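You operate a simulated robot arm through the tools that you are given. There is no shell and no other tool.

You are at the controls of a simulated robot arm. One attempt, no reset.

TASK
Vent the header and swing the elbow round to the orange pipe.
Fine: open the vent tap first and leave it open; slacken the elbow's nut, swing it, nut back to the green mark. Leave the other joints and taps alone.

The check looks at the end state, three seconds after you hand in, the way a careful person would. Anything else that was tipped, shoved, dropped, spilled or broken makes it a failure.

THE ROBOT
A 7-joint arm with a two-finger parallel gripper, fixed in place. Base frame: the origin is on the floor under the middle of its stand, x ahead of it, y to its left, z up. Readings come in m, rad, newtons and seconds.
With the tool pointing down near the work surface it reaches from about 0.44 to 0.94 m from the base axis. Its first joint turns from -2.897 to 2.897 rad. Payload 3.91 kg.
The TCP is the grasp point between the finger pads, 0.03 m short of the fingertips. In the tool frame z runs along the fingers and y along their closing line. The gripper opens to 0.11 m. The fingers are 0.02 m wide and 0.01 m thick; the gripper's body (0.048 by 0.112 m) begins 0.055 m behind the TCP.
Orientation is that of the tool frame in the base frame, as a unit quaternion [x, y, z, w]. With the fingers straight down and closing along the base's y, the tool's x points along the base's -x, its y along +y and its z along -z.

THE INTERFACE
- The arm moves only by the tool jog_arm. Its argument "steps" is one flat list of numbers, 7 for each row, row after row: the shift along the base's x, y, z in m, then the turn, a rotation vector about the base's x, y, z in rad, then the closure, from 0 (fully open) to 1 (shut). In form: [tx, ty, tz, ax, ay, az, hand, tx, ty, tz, ax, ay, az, hand, ...]. A call has 1 to 20 rows; each row shifts and turns the commanded pose from where the row before left it. Rows are played at 5 a second. More than 0.05 m and 0.15 rad between two rows, or a gripper value outside its range, and nothing of the call is played. A pose out of reach is approached as far as the arm can. The call stops where the force on the tool passes 40 N (or 10 N more than at its start, if that is more) or the arm is blocked; 0.2 s more then pass. Each finger travels about 0.072 m/s and halts on what it meets, pressing with about 45 N; the grip force reading is that of the motor and also rises with nothing between the fingers. The clock runs only during rows and for 0.2 s after the last one: add rows that do not move to give the fingers time. The reply holds the time, the measured pose of the TCP, the force on the tool along the base axes, the opening and the grip force, in the units named above and with some noise, with the torque about the TCP (base axes, N m) and any sound that the robot's microphone picked up.
- Cameras (640 x 400 px; columns grow to the right, rows downward): "scene" is fixed at [0.0482, -0.6588, 1.7031]; the picture's right is [0.78, -0.62, 0.00], its down [-0.35, -0.44, -0.83] and it looks along [0.51, 0.65, -0.56] (base axes); focal length 360 px, centre (320, 200). "wrist" rides on the gripper at [0.073, 0.017, -0.103] in the tool frame; the picture's right is [-0.23, 0.97, 0.00], its down [-0.76, -0.18, -0.62] and it looks along [-0.61, -0.14, 0.78] (tool axes); focal length 222 px, centre (320, 200). There is no depth. A picture from a camera that has moved, and an enlarged one, comes with that camera's place and axes in the base frame and with its lens. The place of the scene camera against the robot may be out by one fixed shift of up to 0.018 m in any direction.
- camera(camera): a new picture of that camera. No time passes.
- slide_trunk(by): slides the trunk up (or, below 0, down) by that many m; the arm rides with it, the base frame stays. It gives what a move gives, with no picture.
- inspect(camera, box): a new picture of the part [left, top, right, bottom] of that camera's present view, enlarged. No time passes.
- finish_job(): hands the job in; it is judged then, once.

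Nothing tells you positions but the pictures and the camera data. Unless the task says otherwise, let go and move clear before handing in.

The tools are called as a command line: name --argument value ..., lists and objects as JSON in quotes. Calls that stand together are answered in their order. jog_arm: Moves the arm, as the interface text tells. Its arguments: {"type":"object","properties":{"steps":{"type":"array","items":{"type":"number"}}},"required":["steps"]} The other tools are called the same way: slide_trunk (by) moves the trunk up or down; camera (camera) takes a picture; inspect (camera, box) takes an enlarged picture of a part of a camera's view; finish_job () hands the job in.

At the start:

```text
t: 0.0
tool_pos: [0.477, 0.2867, 1.298]
tcp_rot: [0.001, 1.0, 0.001, -0.001]
contact_force: [0.2, 0.2, 0.4]
moment: [0.02, 0.03, 0.01]
opening: 0.1099
finger_force: 0.1
trunk travel left (down, up): [-0.627, 0.055]
```

scene: 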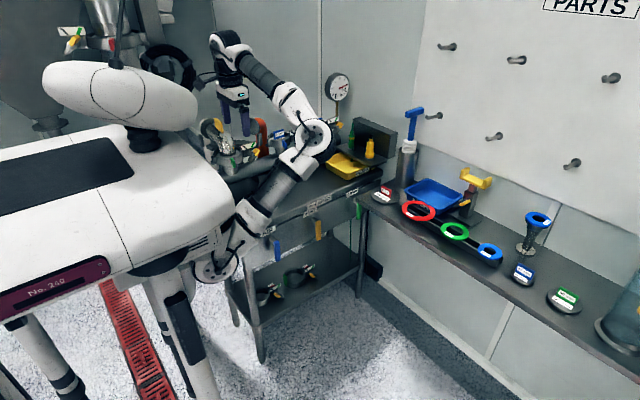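
wrist: 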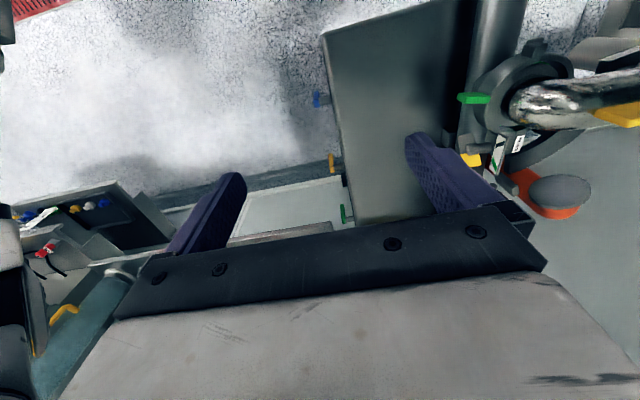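

I see a bench with piping beyond the gripper, with the header, elbow and taps around the gripper area. First I'll look closer at the scene to find the vent tap, elbow, nut and orange pipe.

inspect --camera "scene" --box '[180, 60, 400, 200]'

inspect --camera "wrist" --box '[400, 0, 640, 230]'

inspect --camera "scene" --box '[200, 180, 400, 340]'

inspect --camera "wrist" --box '[0, 160, 200, 380]'

```text
2.86 times, centred on (290, 130) of scene
camera zoom: at [0.0482, -0.6588, 1.7031], right [0.78, -0.62, 0.0], down [-0.35, -0.44, -0.83], along [0.51, 0.65, -0.56], focal length 1029 px, centre (406, 400)
```

zoom: 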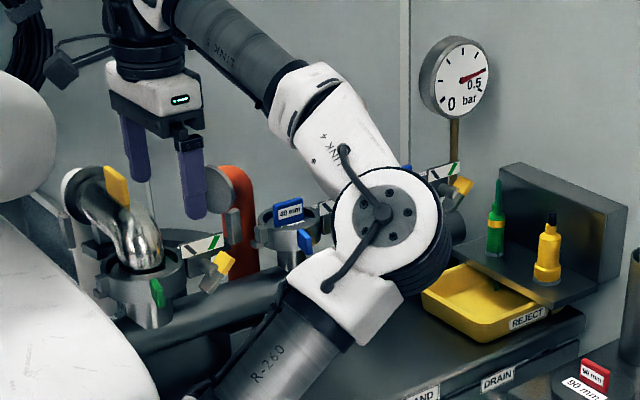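

```text
1.74 times, centred on (520, 115) of wrist
camera zoom: at [0.4037, 0.3007, 1.4009], right [0.23, 0.97, 0.0], down [0.76, -0.18, 0.62], along [0.61, -0.14, -0.78], focal length 386 px, centre (-28, 348)
```

zoom: 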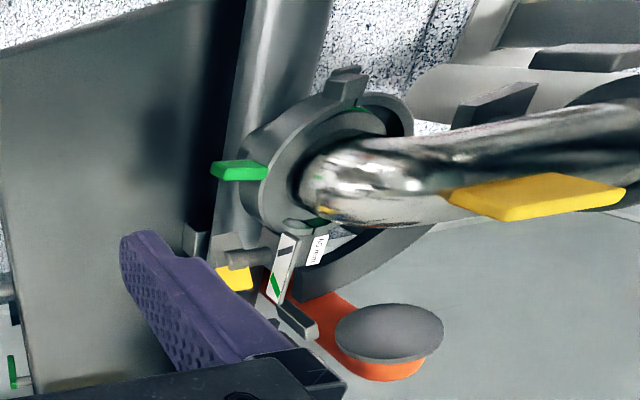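

```text
2.50 times, centred on (300, 260) of scene
camera zoom: at [0.0482, -0.6588, 1.7031], right [0.78, -0.62, 0.0], down [-0.35, -0.44, -0.83], along [0.51, 0.65, -0.56], focal length 900 px, centre (370, 50)
```

zoom: 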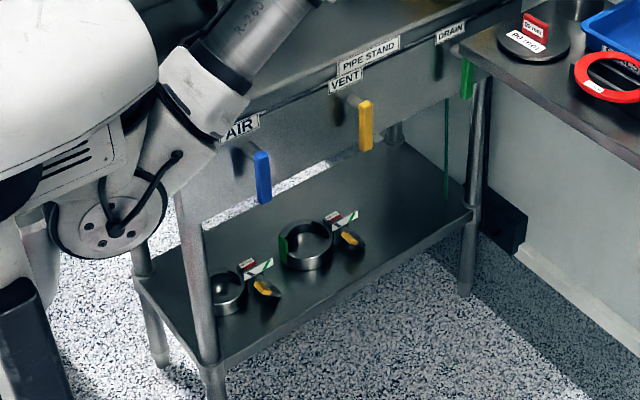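

```text
1.82 times, centred on (100, 270) of wrist
camera zoom: at [0.4037, 0.3007, 1.4009], right [0.23, 0.97, 0.0], down [0.76, -0.18, 0.62], along [0.61, -0.14, -0.78], focal length 404 px, centre (720, 73)
```

zoom: 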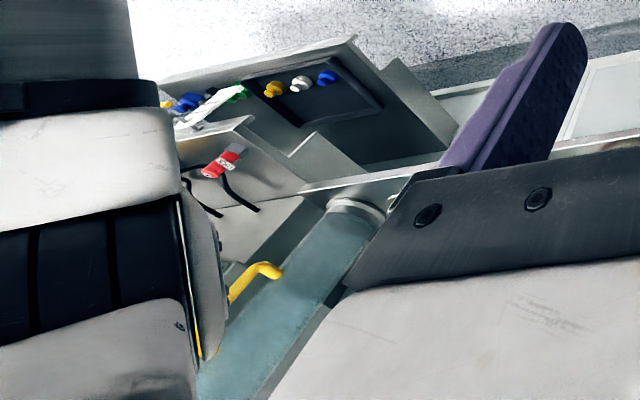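

The stand is a bench whose front faces −y. It has three taps, AIR, VENT (yellow) and DRAIN, at about y≈0.26, z≈0.76, with VENT at about x≈0.755. The chrome elbow and its nut are near (0.53, 0.51, 1.1). I'll back the hand away toward −y and turn it so the wrist camera looks at the bench.

jog_arm --steps '[0.01, -0.025, 0, 0, 0, 0.1428, 0, 0.01, -0.025, 0, 0, 0, 0.1428, 0, 0.01, -0.025, 0, 0, 0, 0.1428, 0, 0.01, -0.025, 0, 0, 0, 0.1428, 0, 0.01, -0.025, 0, 0, 0, 0.1428, 0, 0.01, -0.025, 0, 0, 0, 0.1428, 0, 0.01, -0.025, 0, 0, 0, 0.1428, 0, 0.01, -0.025, 0, 0, 0, 0.1428, 0, 0.01, -0.025, 0, 0, 0, 0.1428, 0, 0.01, -0.025, 0, 0, 0, 0.1428, 0, 0.01, -0.025, 0, 0, 0, 0.1428, 0]'

```text
t: 2.4
tool_pos: [0.4837, 0.107, 1.2263]
tcp_rot: [-0.707, 0.707, 0.001, -0.001]
contact_force: [-0.3, 0.5, -0.8]
moment: [0.0, 0.01, 0.02]
opening: 0.1102
finger_force: 0.1
out of reach, approached as far as the arm can: row 9, 10, 11
trunk travel left (down, up): [-0.627, 0.055]
```

The hand has turned, but it hit a reach limit partway. I'll look at the pictures before moving on.

camera --camera "wrist"

camera --camera "scene"

```text
taken
camera wrist: at [0.4655, 0.0335, 1.3293], right [-0.97, 0.23, 0.0], down [0.18, 0.76, 0.62], along [0.14, 0.61, -0.78], focal length 222 px, centre (320, 200)
```

wrist: 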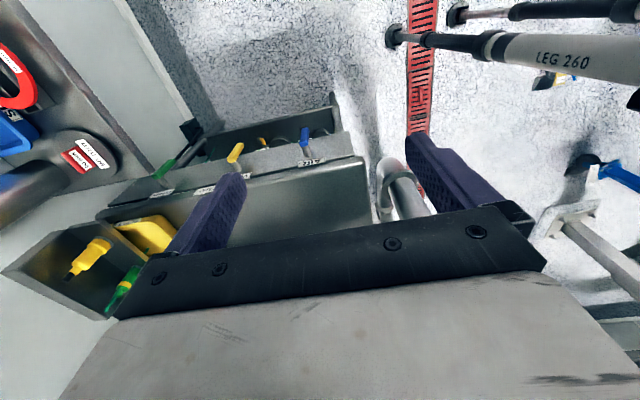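

```text
taken
```

scene: 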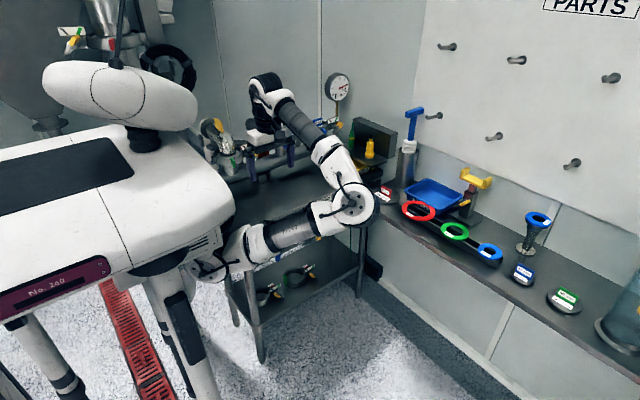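

I can see all three taps and the bench, though the image is upside down. Next I'll tilt the hand so the camera looks level toward the pipework, without approaching anything.

jog_arm --steps '[0, -0.01, 0, 0.13, 0, 0, 0, 0, -0.01, 0, 0.13, 0, 0, 0, 0, -0.01, 0, 0.13, 0, 0, 0, 0, -0.01, 0, 0.13, 0, 0, 0, 0, -0.01, 0, 0.13, 0, 0, 0, 0, -0.01, 0, 0.13, 0, 0, 0]'

camera --camera "wrist"

camera --camera "scene"

```text
t: 3.8
tool_pos: [0.4843, 0.0467, 1.2262]
tcp_rot: [-0.653, 0.654, 0.271, 0.27]
contact_force: [0.8, -0.4, -0.7]
moment: [0.0, -0.02, 0.0]
opening: 0.1099
finger_force: 0.0
trunk travel left (down, up): [-0.627, 0.055]
```

```text
taken
camera wrist: at [0.4663, -0.0787, 1.248], right [-0.97, 0.16, 0.16], down [0.18, 0.1, 0.98], along [0.14, 0.98, -0.13], focal length 222 px, centre (320, 200)
```

wrist: 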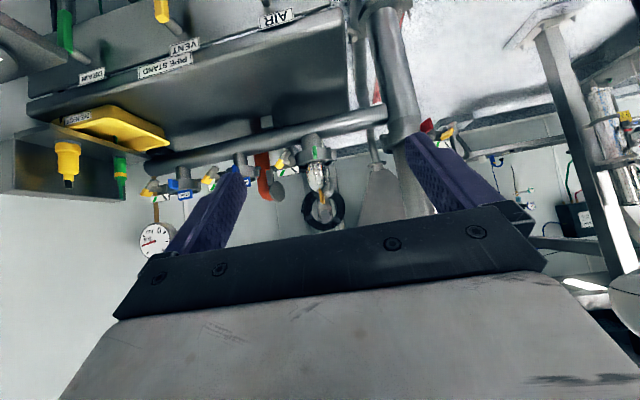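

```text
taken
```

scene: 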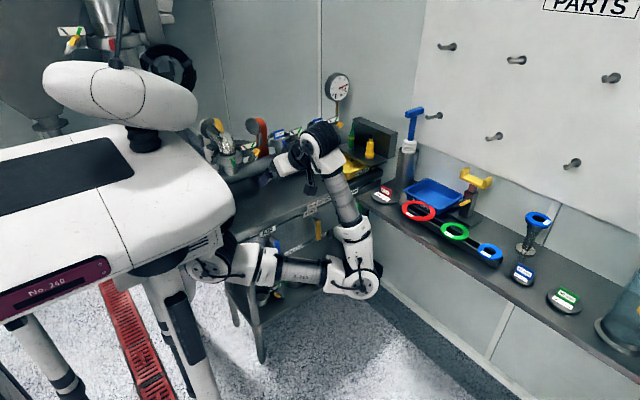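

Now the header runs left to right along the bench, with several joints on top of it. I'll enlarge those parts.

inspect --camera "wrist" --box '[130, 90, 390, 260]'

inspect --camera "wrist" --box '[20, 0, 300, 100]'

inspect --camera "scene" --box '[190, 100, 350, 200]'

inspect --camera "wrist" --box '[220, 100, 380, 240]'

```text
2.35 times, centred on (260, 175) of wrist
camera zoom: at [0.4663, -0.0787, 1.248], right [-0.97, 0.16, 0.16], down [0.18, 0.1, 0.98], along [0.14, 0.98, -0.13], focal length 523 px, centre (461, 259)
```

zoom: 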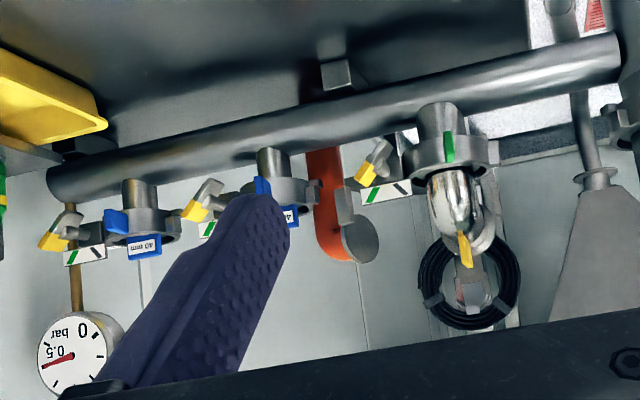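

```text
2.29 times, centred on (160, 50) of wrist
camera zoom: at [0.4663, -0.0787, 1.248], right [-0.97, 0.16, 0.16], down [0.18, 0.1, 0.98], along [0.14, 0.98, -0.13], focal length 508 px, centre (686, 543)
```

zoom: 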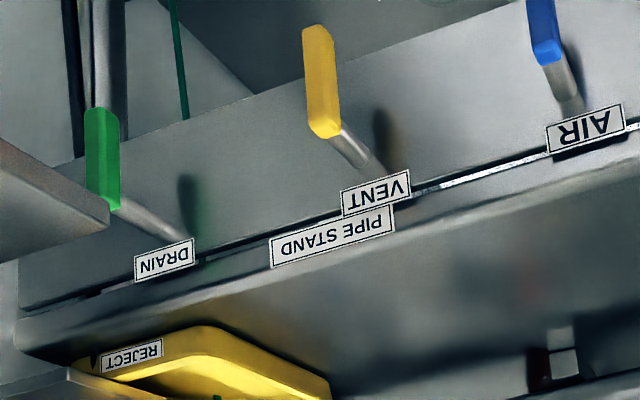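

```text
4.00 times, centred on (270, 150) of scene
camera zoom: at [0.0482, -0.6588, 1.7031], right [0.78, -0.62, 0.0], down [-0.35, -0.44, -0.83], along [0.51, 0.65, -0.56], focal length 1440 px, centre (520, 400)
```

zoom: 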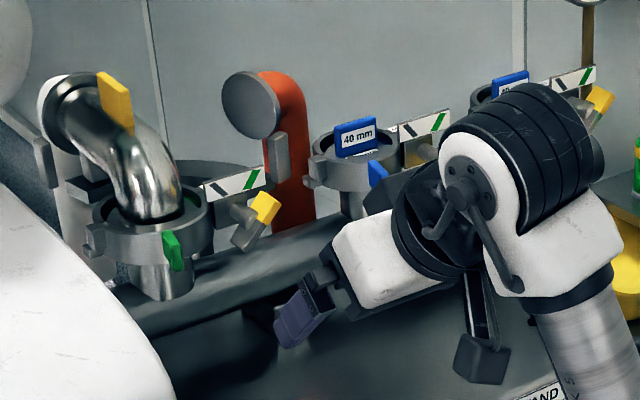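

```text
2.86 times, centred on (300, 170) of wrist
camera zoom: at [0.4663, -0.0787, 1.248], right [-0.97, 0.16, 0.16], down [0.18, 0.1, 0.98], along [0.14, 0.98, -0.13], focal length 635 px, centre (377, 286)
```

zoom: 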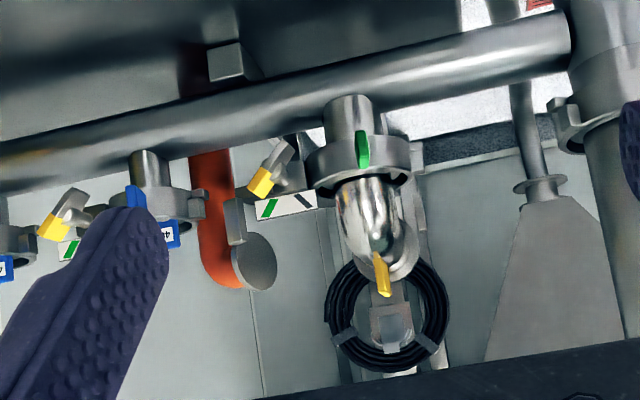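

The elbow's ring sits at about (0.56, 0.59, 1.03) with its outlet pointing +y. The orange pipe's mouth is at about (0.71, 0.64, 1.10), so the swing is roughly 70° clockwise seen from above. Each riser has a nut lever with a yellow tip and a tag with a green mark. Before touching anything I'll go down in front of the VENT tap for a closer view.

jog_arm --steps '[0.035, 0, -0.03, 0, 0, 0, 0, 0.035, 0, -0.03, 0, 0, 0, 0, 0.035, 0, -0.03, 0, 0, 0, 0, 0.035, 0, -0.03, 0, 0, 0, 0, 0.035, 0, -0.03, 0, 0, 0, 0, 0.035, 0, -0.03, 0, 0, 0, 0, 0.035, 0, -0.03, 0, 0, 0, 0]'

camera --camera "wrist"

camera --camera "scene"

```text
t: 5.4
tool_pos: [0.5279, 0.1478, 1.1325]
tcp_rot: [-0.653, 0.655, 0.27, 0.268]
contact_force: [-0.6, 0.5, -0.2]
moment: [-0.04, 0.0, 0.02]
opening: 0.1098
finger_force: 0.0
out of reach, approached as far as the arm can: row 1, 2, 3, 4, 5, 6, 7
trunk travel left (down, up): [-0.627, 0.055]
```

```text
taken
camera wrist: at [0.5092, 0.0217, 1.1548], right [-0.97, 0.16, 0.16], down [0.18, 0.1, 0.98], along [0.14, 0.98, -0.13], focal length 222 px, centre (320, 200)
```

wrist: 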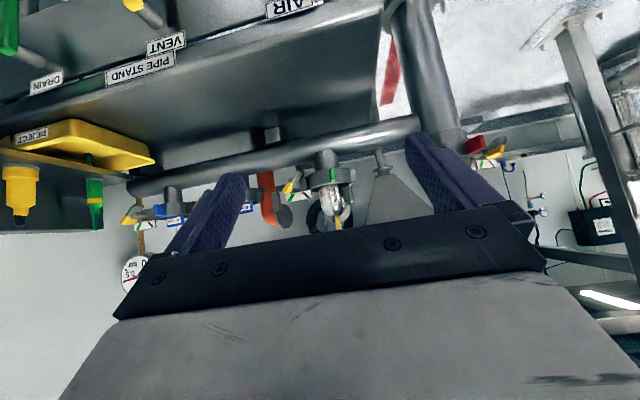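

```text
taken
```

scene: 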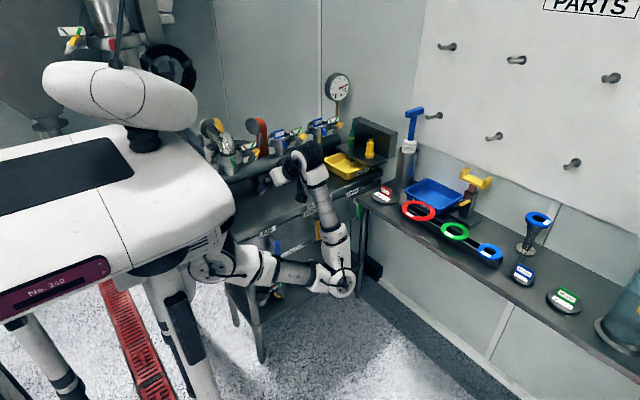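

That orientation is close to a wrist limit, so moves in it drift. I'll unwind the hand about its own axis in the other direction, backing off at the same time.

jog_arm --steps '[-0.003, -0.008, 0.005, 0, 0.101, -0.101, 0, -0.003, -0.008, 0.005, 0, 0.101, -0.101, 0, -0.003, -0.008, 0.005, 0, 0.101, -0.101, 0, -0.003, -0.008, 0.005, 0, 0.101, -0.101, 0, -0.003, -0.008, 0.005, 0, 0.101, -0.101, 0, -0.003, -0.008, 0.005, 0, 0.101, -0.101, 0, -0.003, -0.008, 0.005, 0, 0.101, -0.101, 0, -0.003, -0.008, 0.005, 0, 0.101, -0.101, 0, -0.003, -0.008, 0.005, 0, 0.101, -0.101, 0, -0.003, -0.008, 0.005, 0, 0.101, -0.101, 0, -0.003, -0.008, 0.005, 0, 0.101, -0.101, 0]'

camera --camera "wrist"

```text
t: 7.8
tool_pos: [0.4912, 0.0599, 1.1879]
tcp_rot: [0.002, 0.923, 0.384, -0.003]
contact_force: [0.3, 0.7, 0.3]
moment: [-0.01, 0.0, 0.0]
opening: 0.1101
finger_force: 0.0
trunk travel left (down, up): [-0.627, 0.055]
```

```text
taken
camera wrist: at [0.4194, -0.0043, 1.2737], right [0.23, 0.69, 0.69], down [0.76, -0.57, 0.31], along [0.6, 0.45, -0.66], focal length 222 px, centre (320, 200)
```

wrist: 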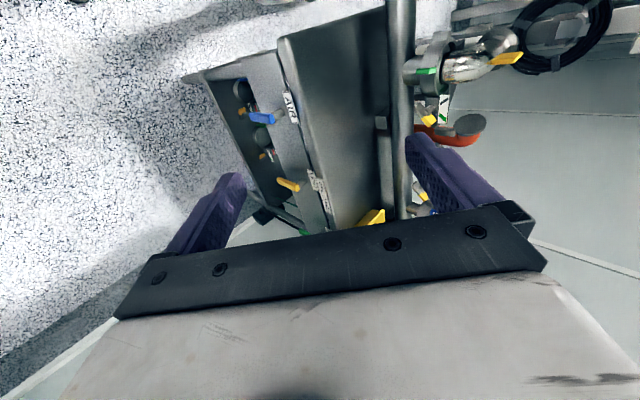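

That worked. I'll turn another 90° so the camera sits above the fingers and looks forward and down at the bench.

jog_arm --steps '[0.005, 0, 0, 0, 0.101, -0.101, 0, 0.005, 0, 0, 0, 0.101, -0.101, 0, 0.005, 0, 0, 0, 0.101, -0.101, 0, 0.005, 0, 0, 0, 0.101, -0.101, 0, 0.005, 0, 0, 0, 0.101, -0.101, 0, 0.005, 0, 0, 0, 0.101, -0.101, 0, 0.005, 0, 0, 0, 0.101, -0.101, 0, 0.005, 0, 0, 0, 0.101, -0.101, 0, 0.005, 0, 0, 0, 0.101, -0.101, 0, 0.005, 0, 0, 0, 0.101, -0.101, 0, 0.005, 0, 0, 0, 0.101, -0.101, 0]'

camera --camera "wrist"

camera --camera "scene"

```text
t: 10.2
tool_pos: [0.5467, 0.0601, 1.1887]
tcp_rot: [0.655, 0.65, 0.272, -0.273]
contact_force: [-0.8, 0.0, 0.7]
moment: [0.02, 0.04, -0.01]
opening: 0.11
finger_force: 0.1
trunk travel left (down, up): [-0.627, 0.055]
```

```text
taken
camera wrist: at [0.5638, 0.0354, 1.3128], right [0.97, -0.17, -0.17], down [-0.18, -0.98, -0.1], along [-0.14, 0.13, -0.98], focal length 222 px, centre (320, 200)
```

wrist: 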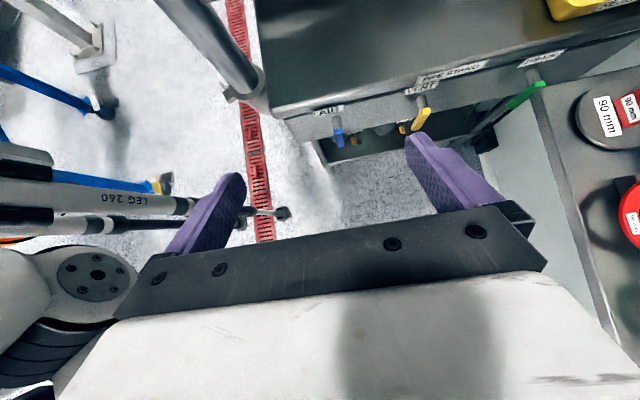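

```text
taken
```

scene: 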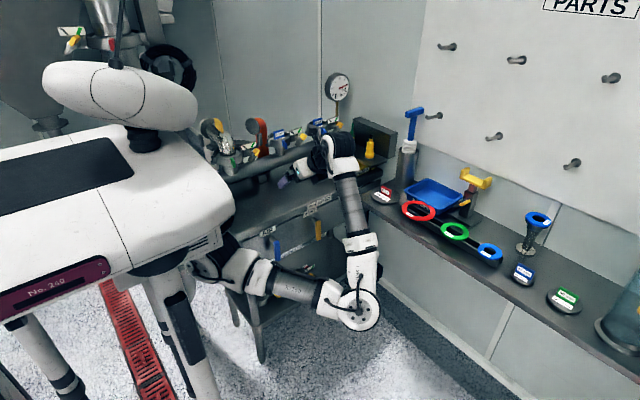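

Now I'll tilt the fingers to horizontal, pointing +y, with the camera above looking at the taps.

jog_arm --steps '[0.02, -0.015, -0.015, 0.131, 0, 0, 0, 0.02, -0.015, -0.015, 0.131, 0, 0, 0, 0.02, -0.015, -0.015, 0.131, 0, 0, 0, 0.02, -0.015, -0.015, 0.131, 0, 0, 0, 0.02, -0.015, -0.015, 0.131, 0, 0, 0, 0.02, -0.015, -0.015, 0.131, 0, 0, 0]'

camera --camera "wrist"

camera --camera "scene"

```text
t: 11.6
tool_pos: [0.6679, -0.0315, 1.0971]
tcp_rot: [-0.499, -0.497, -0.501, 0.502]
contact_force: [0.2, -0.5, -0.4]
moment: [0.02, 0.02, 0.01]
opening: 0.1098
finger_force: 0.0
trunk travel left (down, up): [-0.627, 0.055]
```

```text
taken
camera wrist: at [0.6837, -0.1363, 1.1696], right [0.97, 0.0, -0.23], down [-0.18, -0.62, -0.77], along [-0.14, 0.79, -0.6], focal length 222 px, centre (320, 200)
```

wrist: 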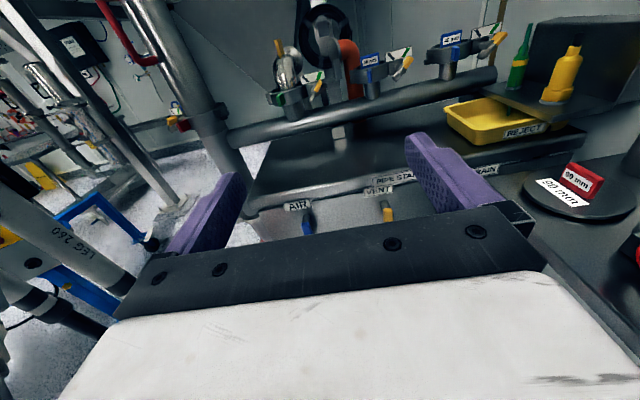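

```text
taken
```

scene: 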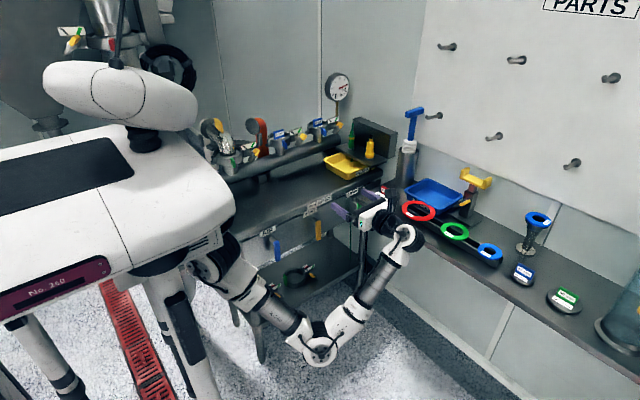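

This gives an upright view of everything. I'll enlarge the joints, the taps and the scene view, which is no longer blocked.

inspect --camera "wrist" --box '[240, 20, 400, 130]'

inspect --camera "wrist" --box '[270, 150, 430, 250]'

inspect --camera "scene" --box '[190, 100, 350, 200]'

inspect --camera "scene" --box '[230, 180, 390, 300]'

```text
3.64 times, centred on (320, 75) of wrist
camera zoom: at [0.6837, -0.1363, 1.1696], right [0.97, 0.0, -0.23], down [-0.18, -0.62, -0.77], along [-0.14, 0.79, -0.6], focal length 808 px, centre (320, 654)
```

zoom: 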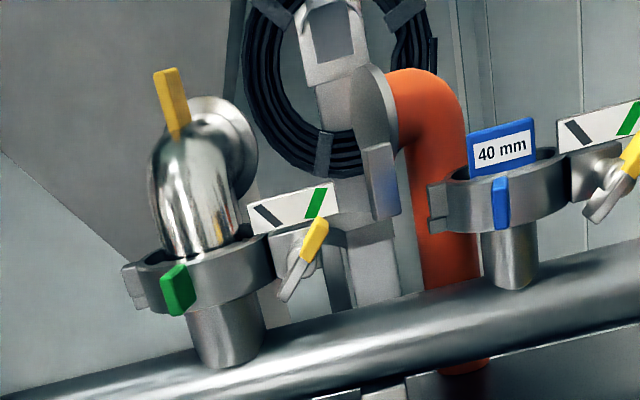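

```text
4.00 times, centred on (350, 200) of wrist
camera zoom: at [0.6837, -0.1363, 1.1696], right [0.97, 0.0, -0.23], down [-0.18, -0.62, -0.77], along [-0.14, 0.79, -0.6], focal length 888 px, centre (200, 200)
```

zoom: 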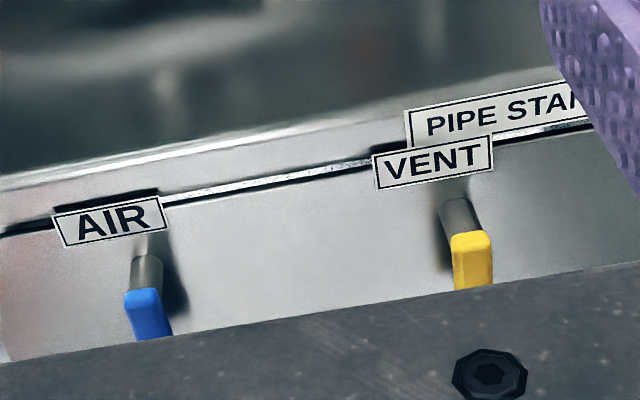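

```text
4.00 times, centred on (270, 150) of scene
camera zoom: at [0.0482, -0.6588, 1.7031], right [0.78, -0.62, 0.0], down [-0.35, -0.44, -0.83], along [0.51, 0.65, -0.56], focal length 1440 px, centre (520, 400)
```

zoom: 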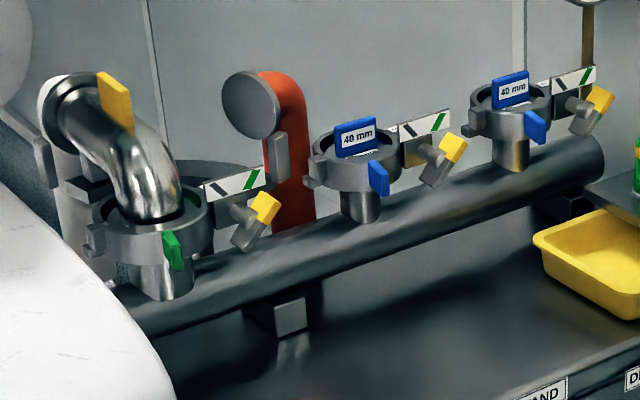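

```text
3.33 times, centred on (310, 240) of scene
camera zoom: at [0.0482, -0.6588, 1.7031], right [0.78, -0.62, 0.0], down [-0.35, -0.44, -0.83], along [0.51, 0.65, -0.56], focal length 1200 px, centre (353, 67)
```

zoom: 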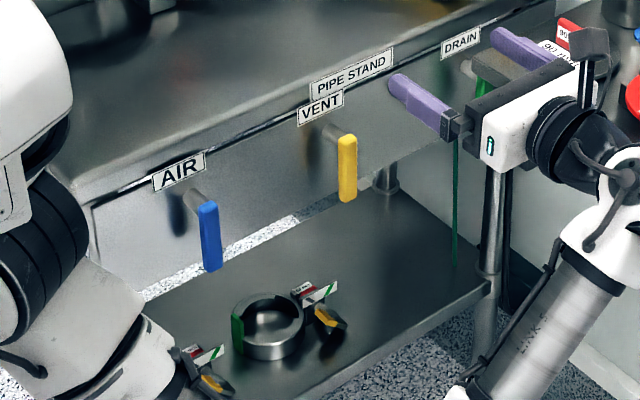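

The joints are clear now. Each clamp has a wing nut (half yellow, half grey) on a bolt, in front of a tag with a black mark and a green mark, and the elbow's nut is currently at green. I'll zoom in on the nut and its tag from both cameras.

inspect --camera "wrist" --box '[290, 55, 346, 110]'

inspect --camera "scene" --box '[200, 120, 270, 170]'

inspect --camera "scene" --box '[290, 190, 350, 240]'

inspect --camera "scene" --box '[310, 60, 370, 110]'

```text
7.27 times, centred on (318, 82) of wrist
camera zoom: at [0.6837, -0.1363, 1.1696], right [0.97, 0.0, -0.23], down [-0.18, -0.62, -0.77], along [-0.14, 0.79, -0.6], focal length 1615 px, centre (334, 1054)
```

zoom: 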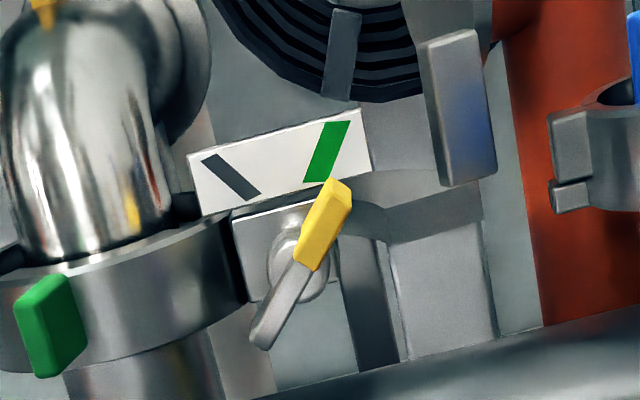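

```text
8.00 times, centred on (235, 145) of scene
camera zoom: at [0.0482, -0.6588, 1.7031], right [0.78, -0.62, 0.0], down [-0.35, -0.44, -0.83], along [0.51, 0.65, -0.56], focal length 2881 px, centre (1000, 640)
```

zoom: 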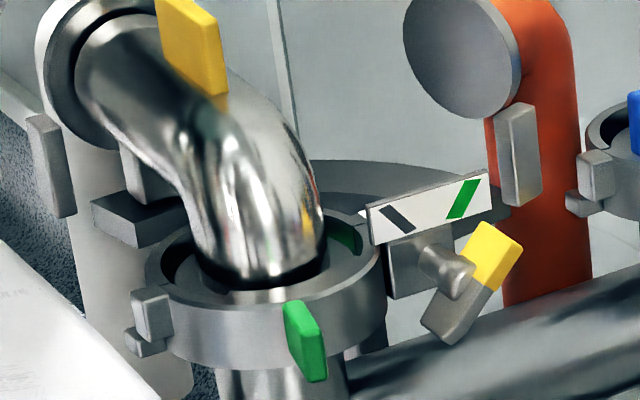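

```text
8.00 times, centred on (320, 215) of scene
camera zoom: at [0.0482, -0.6588, 1.7031], right [0.78, -0.62, 0.0], down [-0.35, -0.44, -0.83], along [0.51, 0.65, -0.56], focal length 2881 px, centre (320, 80)
```

zoom: 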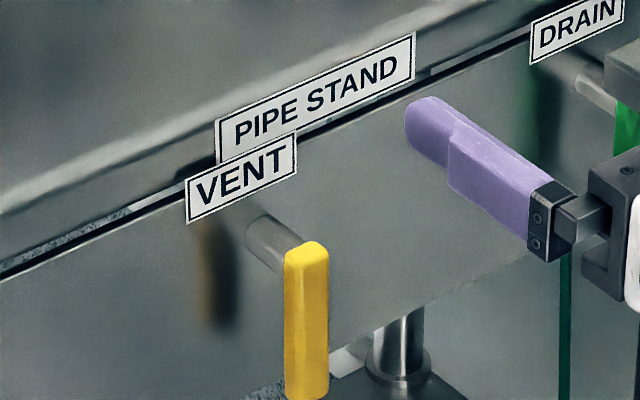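

```text
8.00 times, centred on (340, 85) of scene
camera zoom: at [0.0482, -0.6588, 1.7031], right [0.78, -0.62, 0.0], down [-0.35, -0.44, -0.83], along [0.51, 0.65, -0.56], focal length 2881 px, centre (160, 1120)
```

zoom: 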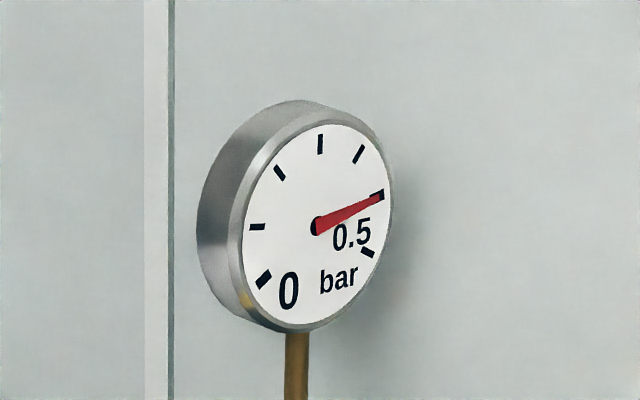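

Pressure reads 0.5 bar. The nut's yellow end is at green (+45°) and the black slack mark is at −45°, so it needs a quarter turn counter-clockwise seen from the front. The VENT lever hangs from a rod at about (0.76, 0.26, 0.79). First I'll close the fingers and descend in front of the tap.

jog_arm --steps '[0.0052, 0.013, -0.0357, 0, 0, 0, 1, 0.0052, 0.013, -0.0357, 0, 0, 0, 1, 0.0052, 0.013, -0.0357, 0, 0, 0, 1, 0.0052, 0.013, -0.0357, 0, 0, 0, 1, 0.0052, 0.013, -0.0357, 0, 0, 0, 1]'

camera --camera "scene"

camera --camera "wrist"

```text
t: 12.8
tool_pos: [0.6918, 0.0329, 0.9187]
tcp_rot: [-0.499, -0.497, -0.501, 0.503]
contact_force: [-0.1, 0.3, -0.7]
moment: [-0.03, -0.03, 0.01]
opening: 0.0
finger_force: 38.1
trunk travel left (down, up): [-0.627, 0.055]
```

```text
taken
```

scene: 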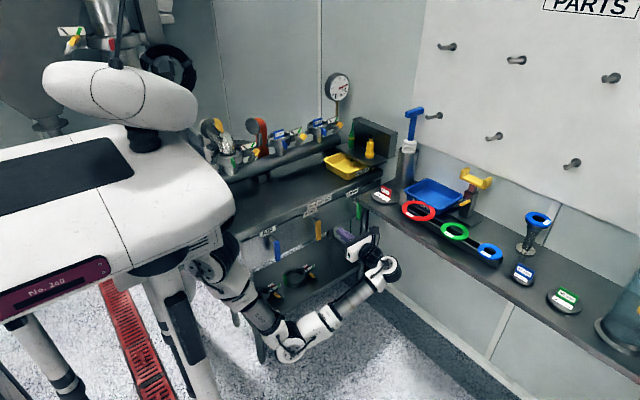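

```text
taken
camera wrist: at [0.7095, -0.0713, 0.9903], right [0.97, 0.0, -0.23], down [-0.18, -0.62, -0.76], along [-0.14, 0.79, -0.6], focal length 222 px, centre (320, 200)
```

wrist: 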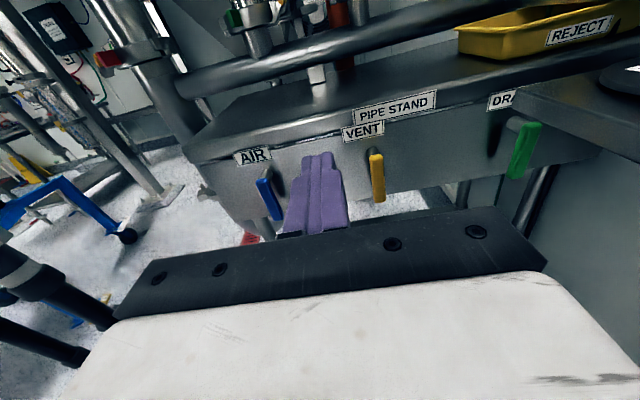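

I can see the VENT lever right of the closed fingers. I'll zoom in to locate it precisely.

inspect --camera "wrist" --box '[340, 110, 420, 215]'

inspect --camera "scene" --box '[260, 195, 360, 270]'

```text
3.81 times, centred on (380, 162) of wrist
camera zoom: at [0.7095, -0.0713, 0.9903], right [0.97, 0.0, -0.23], down [-0.18, -0.62, -0.76], along [-0.14, 0.79, -0.6], focal length 846 px, centre (91, 343)
```

zoom: 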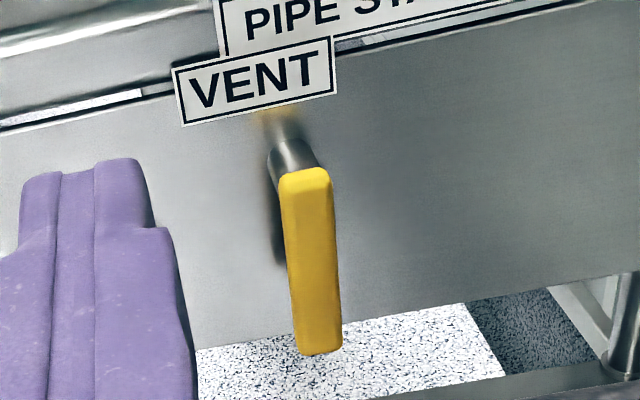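

```text
5.33 times, centred on (310, 232) of scene
camera zoom: at [0.0482, -0.6588, 1.7031], right [0.78, -0.62, 0.0], down [-0.35, -0.44, -0.83], along [0.51, 0.65, -0.56], focal length 1921 px, centre (373, 27)
```

zoom: 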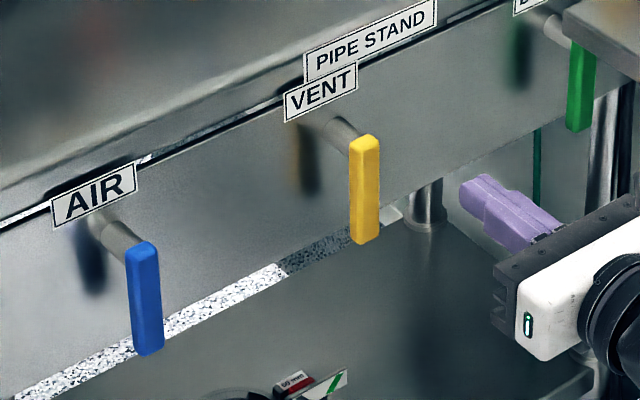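

The lever is at x≈0.760, y≈0.26, running from z≈0.80 down to z≈0.71, with its pivot near z≈0.79. I'll go in on its left (−x) side with closed fingers, not touching it yet.

jog_arm --steps '[0.005, 0.0195, -0.0307, 0, 0, 0, 1, 0.005, 0.0195, -0.0307, 0, 0, 0, 1, 0.005, 0.0195, -0.0307, 0, 0, 0, 1, 0.005, 0.0195, -0.0307, 0, 0, 0, 1, 0.005, 0.0195, -0.0307, 0, 0, 0, 1, 0.003, 0.0195, -0.0307, 0, 0, 0, 1, 0, 0.024, 0, 0, 0, 0, 1, 0, 0.024, 0, 0, 0, 0, 1, 0, 0.024, 0, 0, 0, 0, 1, 0, 0.023, 0, 0, 0, 0, 1]'

camera --camera "wrist"

camera --camera "scene"

```text
t: 15.0
tool_pos: [0.7202, 0.2477, 0.7344]
tcp_rot: [-0.5, -0.498, -0.501, 0.502]
contact_force: [0.2, 0.4, -0.1]
moment: [0.01, 0.02, -0.02]
opening: 0.0001
finger_force: 37.6
trunk travel left (down, up): [-0.627, 0.055]
```

```text
taken
camera wrist: at [0.7367, 0.1418, 0.8065], right [0.97, 0.0, -0.23], down [-0.18, -0.62, -0.76], along [-0.14, 0.79, -0.6], focal length 222 px, centre (320, 200)
```

wrist: 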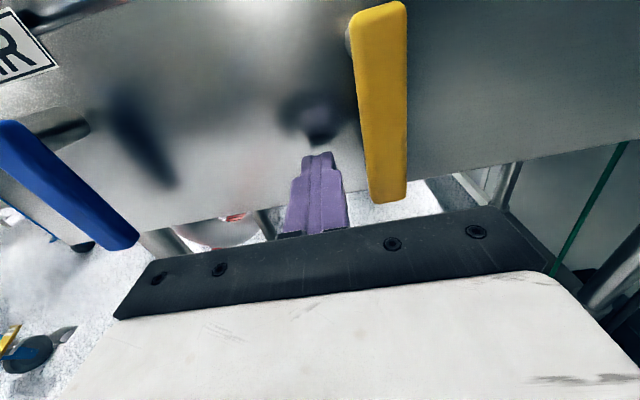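

```text
taken
```

scene: 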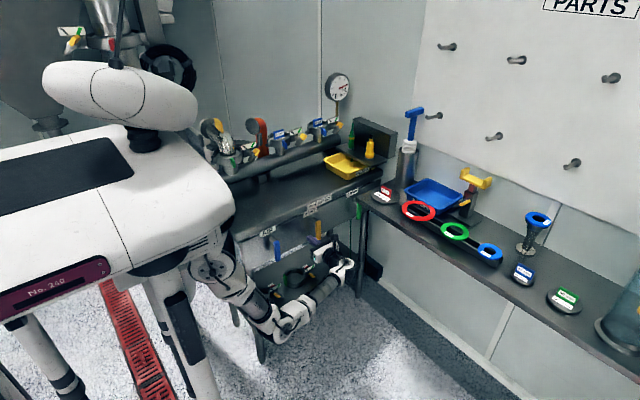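

The fingertips are beside the lever at the right depth. I'll start pushing it toward +x, which is counter-clockwise seen from the front, in small steps while watching the force.

jog_arm --steps '[0.01, 0, 0.0003, 0, 0, 0, 1, 0.0088, 0, 0.0003, 0, 0, 0, 1, 0.0064, 0, -0.0021, 0, 0, 0, 1, 0.0064, 0, -0.0021, 0, 0, 0, 1]'

camera --camera "wrist"

inspect --camera "scene" --box '[310, 60, 370, 110]'

```text
t: 16.0
tool_pos: [0.7534, 0.2453, 0.7306]
tcp_rot: [-0.5, -0.497, -0.501, 0.502]
contact_force: [-0.9, -0.2, 0.1]
moment: [-0.05, -0.01, 0.01]
opening: 0.0
finger_force: 37.4
trunk travel left (down, up): [-0.627, 0.055]
```

```text
taken
camera wrist: at [0.7698, 0.141, 0.8029], right [0.97, 0.0, -0.23], down [-0.18, -0.62, -0.76], along [-0.14, 0.79, -0.6], focal length 222 px, centre (320, 200)
```

wrist: 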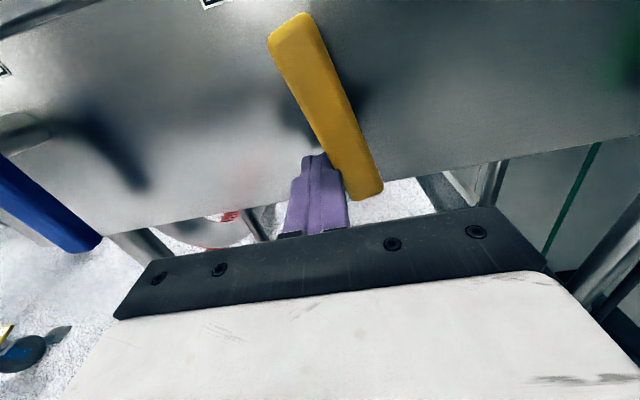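

```text
8.00 times, centred on (340, 85) of scene
camera zoom: at [0.0482, -0.6588, 1.7031], right [0.78, -0.62, 0.0], down [-0.35, -0.44, -0.83], along [0.51, 0.65, -0.56], focal length 2881 px, centre (160, 1120)
```

zoom: 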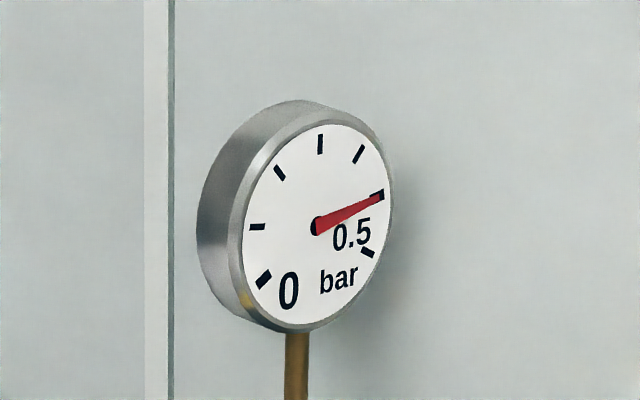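

The lever moves freely with about 1 N. I'll continue along the arc.

jog_arm --steps '[0.0072, 0, -0.0004, 0, 0, 0, 1, 0.0072, 0, -0.0004, 0, 0, 0, 1, 0.0075, 0, 0.0016, 0, 0, 0, 1, 0.0075, 0, 0.0016, 0, 0, 0, 1, 0.0071, 0, 0.0039, 0, 0, 0, 1, 0.0071, 0, 0.0039, 0, 0, 0, 1]'

camera --camera "wrist"

inspect --camera "scene" --box '[310, 60, 370, 110]'

```text
t: 17.4
tool_pos: [0.7971, 0.2462, 0.7431]
tcp_rot: [-0.5, -0.497, -0.501, 0.502]
contact_force: [-1.8, 1.9, -0.3]
moment: [-0.01, -0.02, -0.02]
opening: 0.0
finger_force: 37.3
trunk travel left (down, up): [-0.627, 0.055]
```

```text
taken
camera wrist: at [0.8127, 0.1407, 0.8139], right [0.97, 0.0, -0.23], down [-0.18, -0.62, -0.76], along [-0.14, 0.79, -0.6], focal length 222 px, centre (320, 200)
```

wrist: 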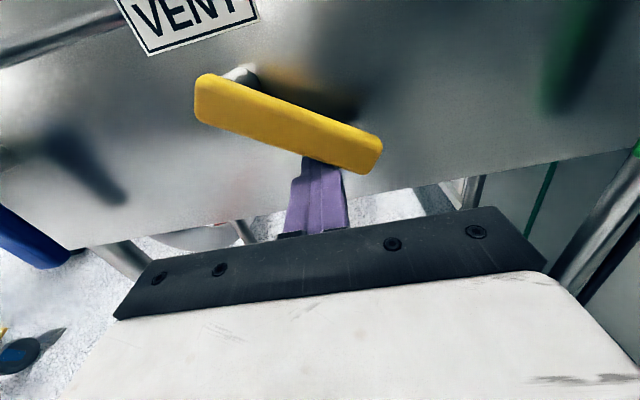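

```text
8.00 times, centred on (340, 85) of scene
camera zoom: at [0.0482, -0.6588, 1.7031], right [0.78, -0.62, 0.0], down [-0.35, -0.44, -0.83], along [0.51, 0.65, -0.56], focal length 2881 px, centre (160, 1120)
```

zoom: 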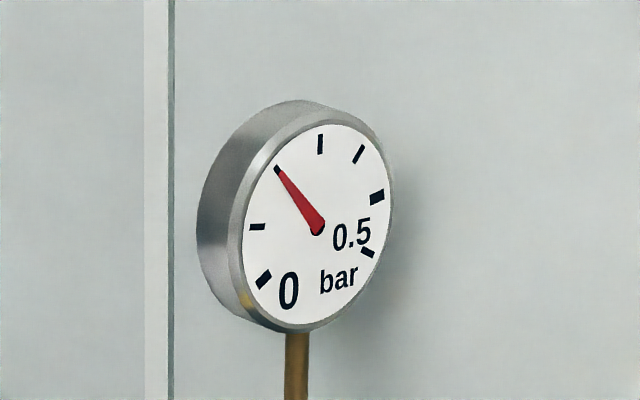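

The gauge is falling, so this is the right direction. I'll finish the quarter turn gently.

jog_arm --steps '[0.0059, 0, 0.0061, 0, 0, 0, 1, 0.0059, 0, 0.0061, 0, 0, 0, 1, 0.0039, 0, 0.0079, 0, 0, 0, 1, 0.0035, 0, 0.0065, 0, 0, 0, 1, 0, 0, 0, 0, 0, 0, 1]'

camera --camera "wrist"

inspect --camera "scene" --box '[310, 60, 370, 110]'

inspect --camera "scene" --box '[260, 195, 360, 270]'

```text
t: 18.6
tool_pos: [0.817, 0.2457, 0.7681]
tcp_rot: [-0.5, -0.497, -0.501, 0.502]
contact_force: [-0.4, 0.7, -1.3]
moment: [-0.03, 0.02, 0.0]
opening: 0.0
finger_force: 37.8
trunk travel left (down, up): [-0.627, 0.055]
```

```text
taken
camera wrist: at [0.8327, 0.1402, 0.84], right [0.97, 0.0, -0.23], down [-0.18, -0.62, -0.76], along [-0.14, 0.79, -0.6], focal length 222 px, centre (320, 200)
```

wrist: 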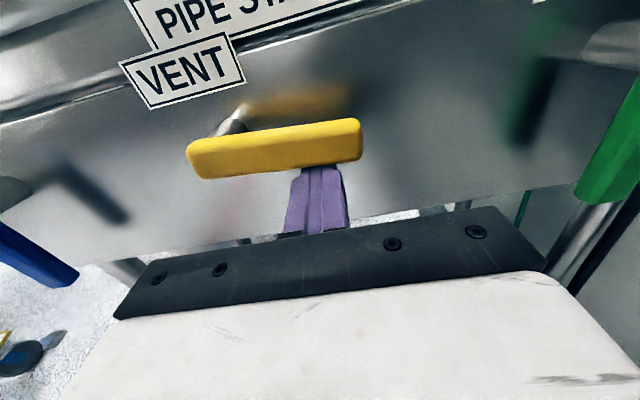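

```text
8.00 times, centred on (340, 85) of scene
camera zoom: at [0.0482, -0.6588, 1.7031], right [0.78, -0.62, 0.0], down [-0.35, -0.44, -0.83], along [0.51, 0.65, -0.56], focal length 2881 px, centre (160, 1120)
```

zoom: 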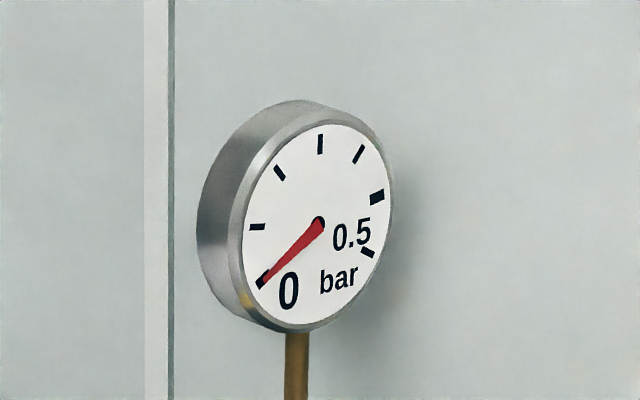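

```text
5.33 times, centred on (310, 232) of scene
camera zoom: at [0.0482, -0.6588, 1.7031], right [0.78, -0.62, 0.0], down [-0.35, -0.44, -0.83], along [0.51, 0.65, -0.56], focal length 1921 px, centre (373, 27)
```

zoom: 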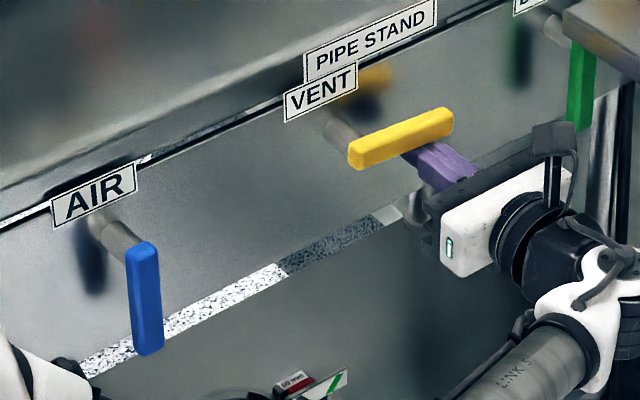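

The gauge is at 0 and the lever is a few degrees short of horizontal. I'll nudge it up a little more and check that it holds.

jog_arm --steps '[0.0005, 0, 0.002, 0, 0, 0, 1, 0.0005, 0, 0.002, 0, 0, 0, 1, 0, 0, 0.001, 0, 0, 0, 1, 0, 0, 0, 0, 0, 0, 1]'

camera --camera "wrist"

```text
t: 19.6
tool_pos: [0.8173, 0.2469, 0.7749]
tcp_rot: [-0.5, -0.497, -0.501, 0.501]
contact_force: [0.7, 0.0, -0.3]
moment: [-0.02, 0.0, 0.01]
opening: 0.0
finger_force: 38.3
trunk travel left (down, up): [-0.627, 0.055]
```

```text
taken
camera wrist: at [0.8334, 0.1405, 0.8455], right [0.97, 0.0, -0.23], down [-0.18, -0.62, -0.76], along [-0.14, 0.79, -0.6], focal length 222 px, centre (320, 200)
```

wrist: 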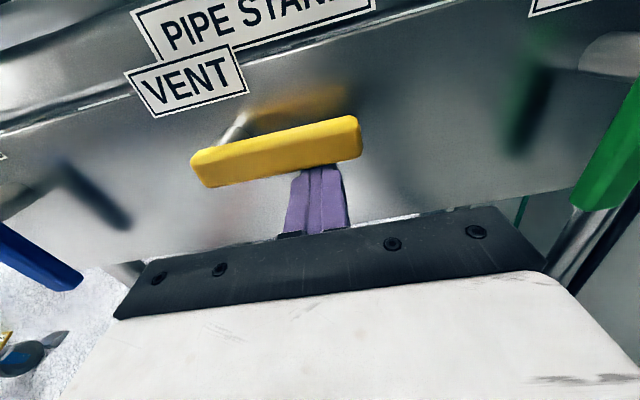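

The tap is fully open, with the lever horizontal and the gauge at zero. Now I'll back off below the lever, rise clear of the bench, and roll the hand about 45° to line up with the wing nut.

jog_arm --steps '[0, 0, -0.008, 0, 0, 0, 1, 0, 0, -0.006, 0, 0, 0, 1, 0, -0.03, 0, 0, 0, 0, 1, 0, -0.04, 0, 0, 0, 0, 1, 0, -0.04, 0, 0, 0, 0, 1, 0, -0.04, 0, 0, 0, 0, 1, 0, -0.02, 0, 0, 0, 0, 1, -0.021, 0, 0.036, 0, 0, 0, 0.5, -0.021, 0, 0.036, 0, 0, 0, 0.5, -0.021, 0, 0.036, 0, 0, 0, 0.5, -0.021, 0, 0.036, 0, 0, 0, 0.5, -0.021, 0, 0.036, 0, 0, 0, 0.5, -0.021, 0, 0.036, 0, 0, 0, 0.5, -0.021, 0, 0.036, 0, 0, 0, 0.5, -0.021, 0, 0.03, 0, 0, 0, 0.5]'

camera --camera "wrist"

camera --camera "scene"

```text
t: 22.8
tool_pos: [0.65, 0.0755, 1.0412]
tcp_rot: [-0.501, -0.495, -0.501, 0.503]
contact_force: [-1.4, 0.8, -0.3]
moment: [0.01, 0.01, 0.0]
opening: 0.0549
finger_force: 0.2
trunk travel left (down, up): [-0.627, 0.055]
```

```text
taken
camera wrist: at [0.6653, -0.0296, 1.1132], right [0.97, 0.0, -0.23], down [-0.18, -0.62, -0.76], along [-0.14, 0.79, -0.6], focal length 222 px, centre (320, 200)
```

wrist: 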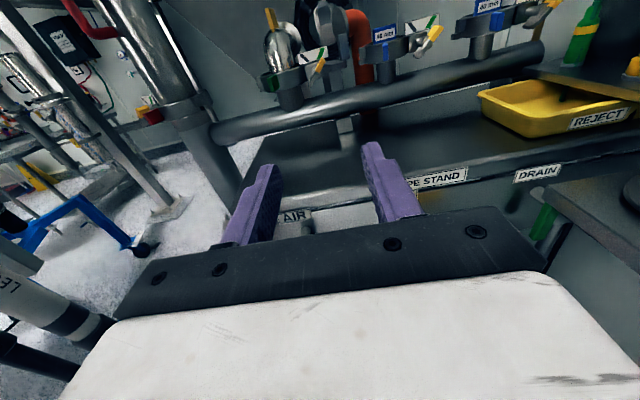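

```text
taken
```

scene: 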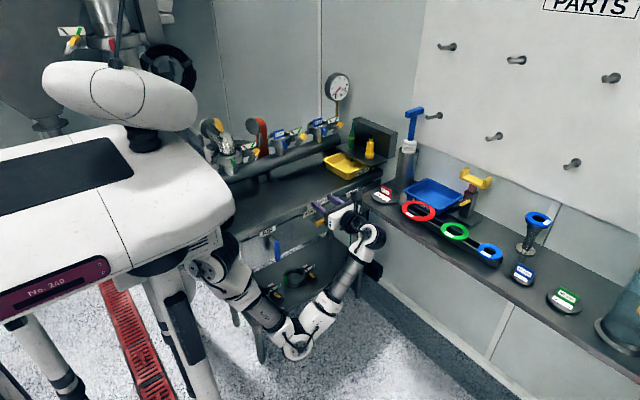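

Going in level would bring the low forearm close to the bench edge and the AIR tap. Instead I'll pitch the hand 45° down and work from above, keeping the forearm high.

jog_arm --steps '[0, 0.01, 0.03, -0.131, 0, 0, 0.7, 0, 0.01, 0.03, -0.131, 0, 0, 0.7, 0, 0.01, 0.03, -0.131, 0, 0, 0.7, 0, 0.01, 0.03, -0.131, 0, 0, 0.7, 0, 0.01, 0.03, -0.131, 0, 0, 0.7, 0, 0.01, 0.03, -0.131, 0, 0, 0.7]'

camera --camera "scene"

camera --camera "wrist"

```text
t: 24.2
tool_pos: [0.6477, 0.1368, 1.2232]
tcp_rot: [0.655, 0.651, 0.271, -0.272]
contact_force: [-0.1, 0.1, -0.7]
moment: [0.01, 0.01, -0.01]
opening: 0.0331
finger_force: 0.1
trunk travel left (down, up): [-0.627, 0.055]
```

```text
taken
```

scene: 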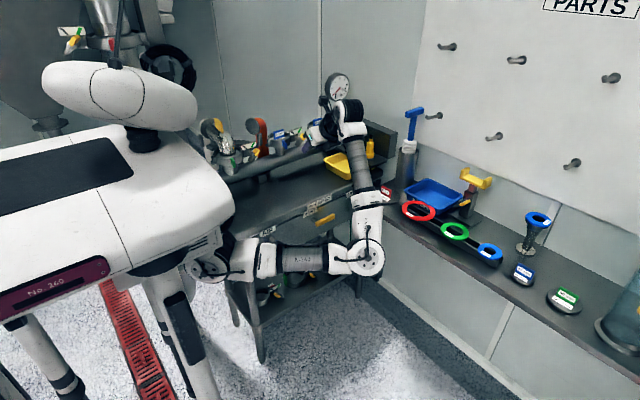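

```text
taken
camera wrist: at [0.6634, 0.1129, 1.347], right [0.97, -0.16, -0.16], down [-0.18, -0.98, -0.1], along [-0.14, 0.13, -0.98], focal length 222 px, centre (320, 200)
```

wrist: 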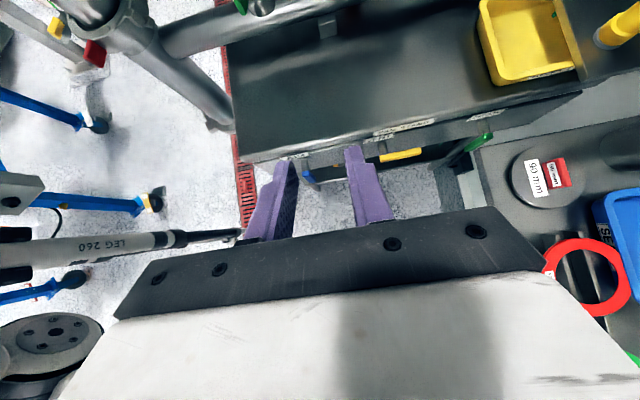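

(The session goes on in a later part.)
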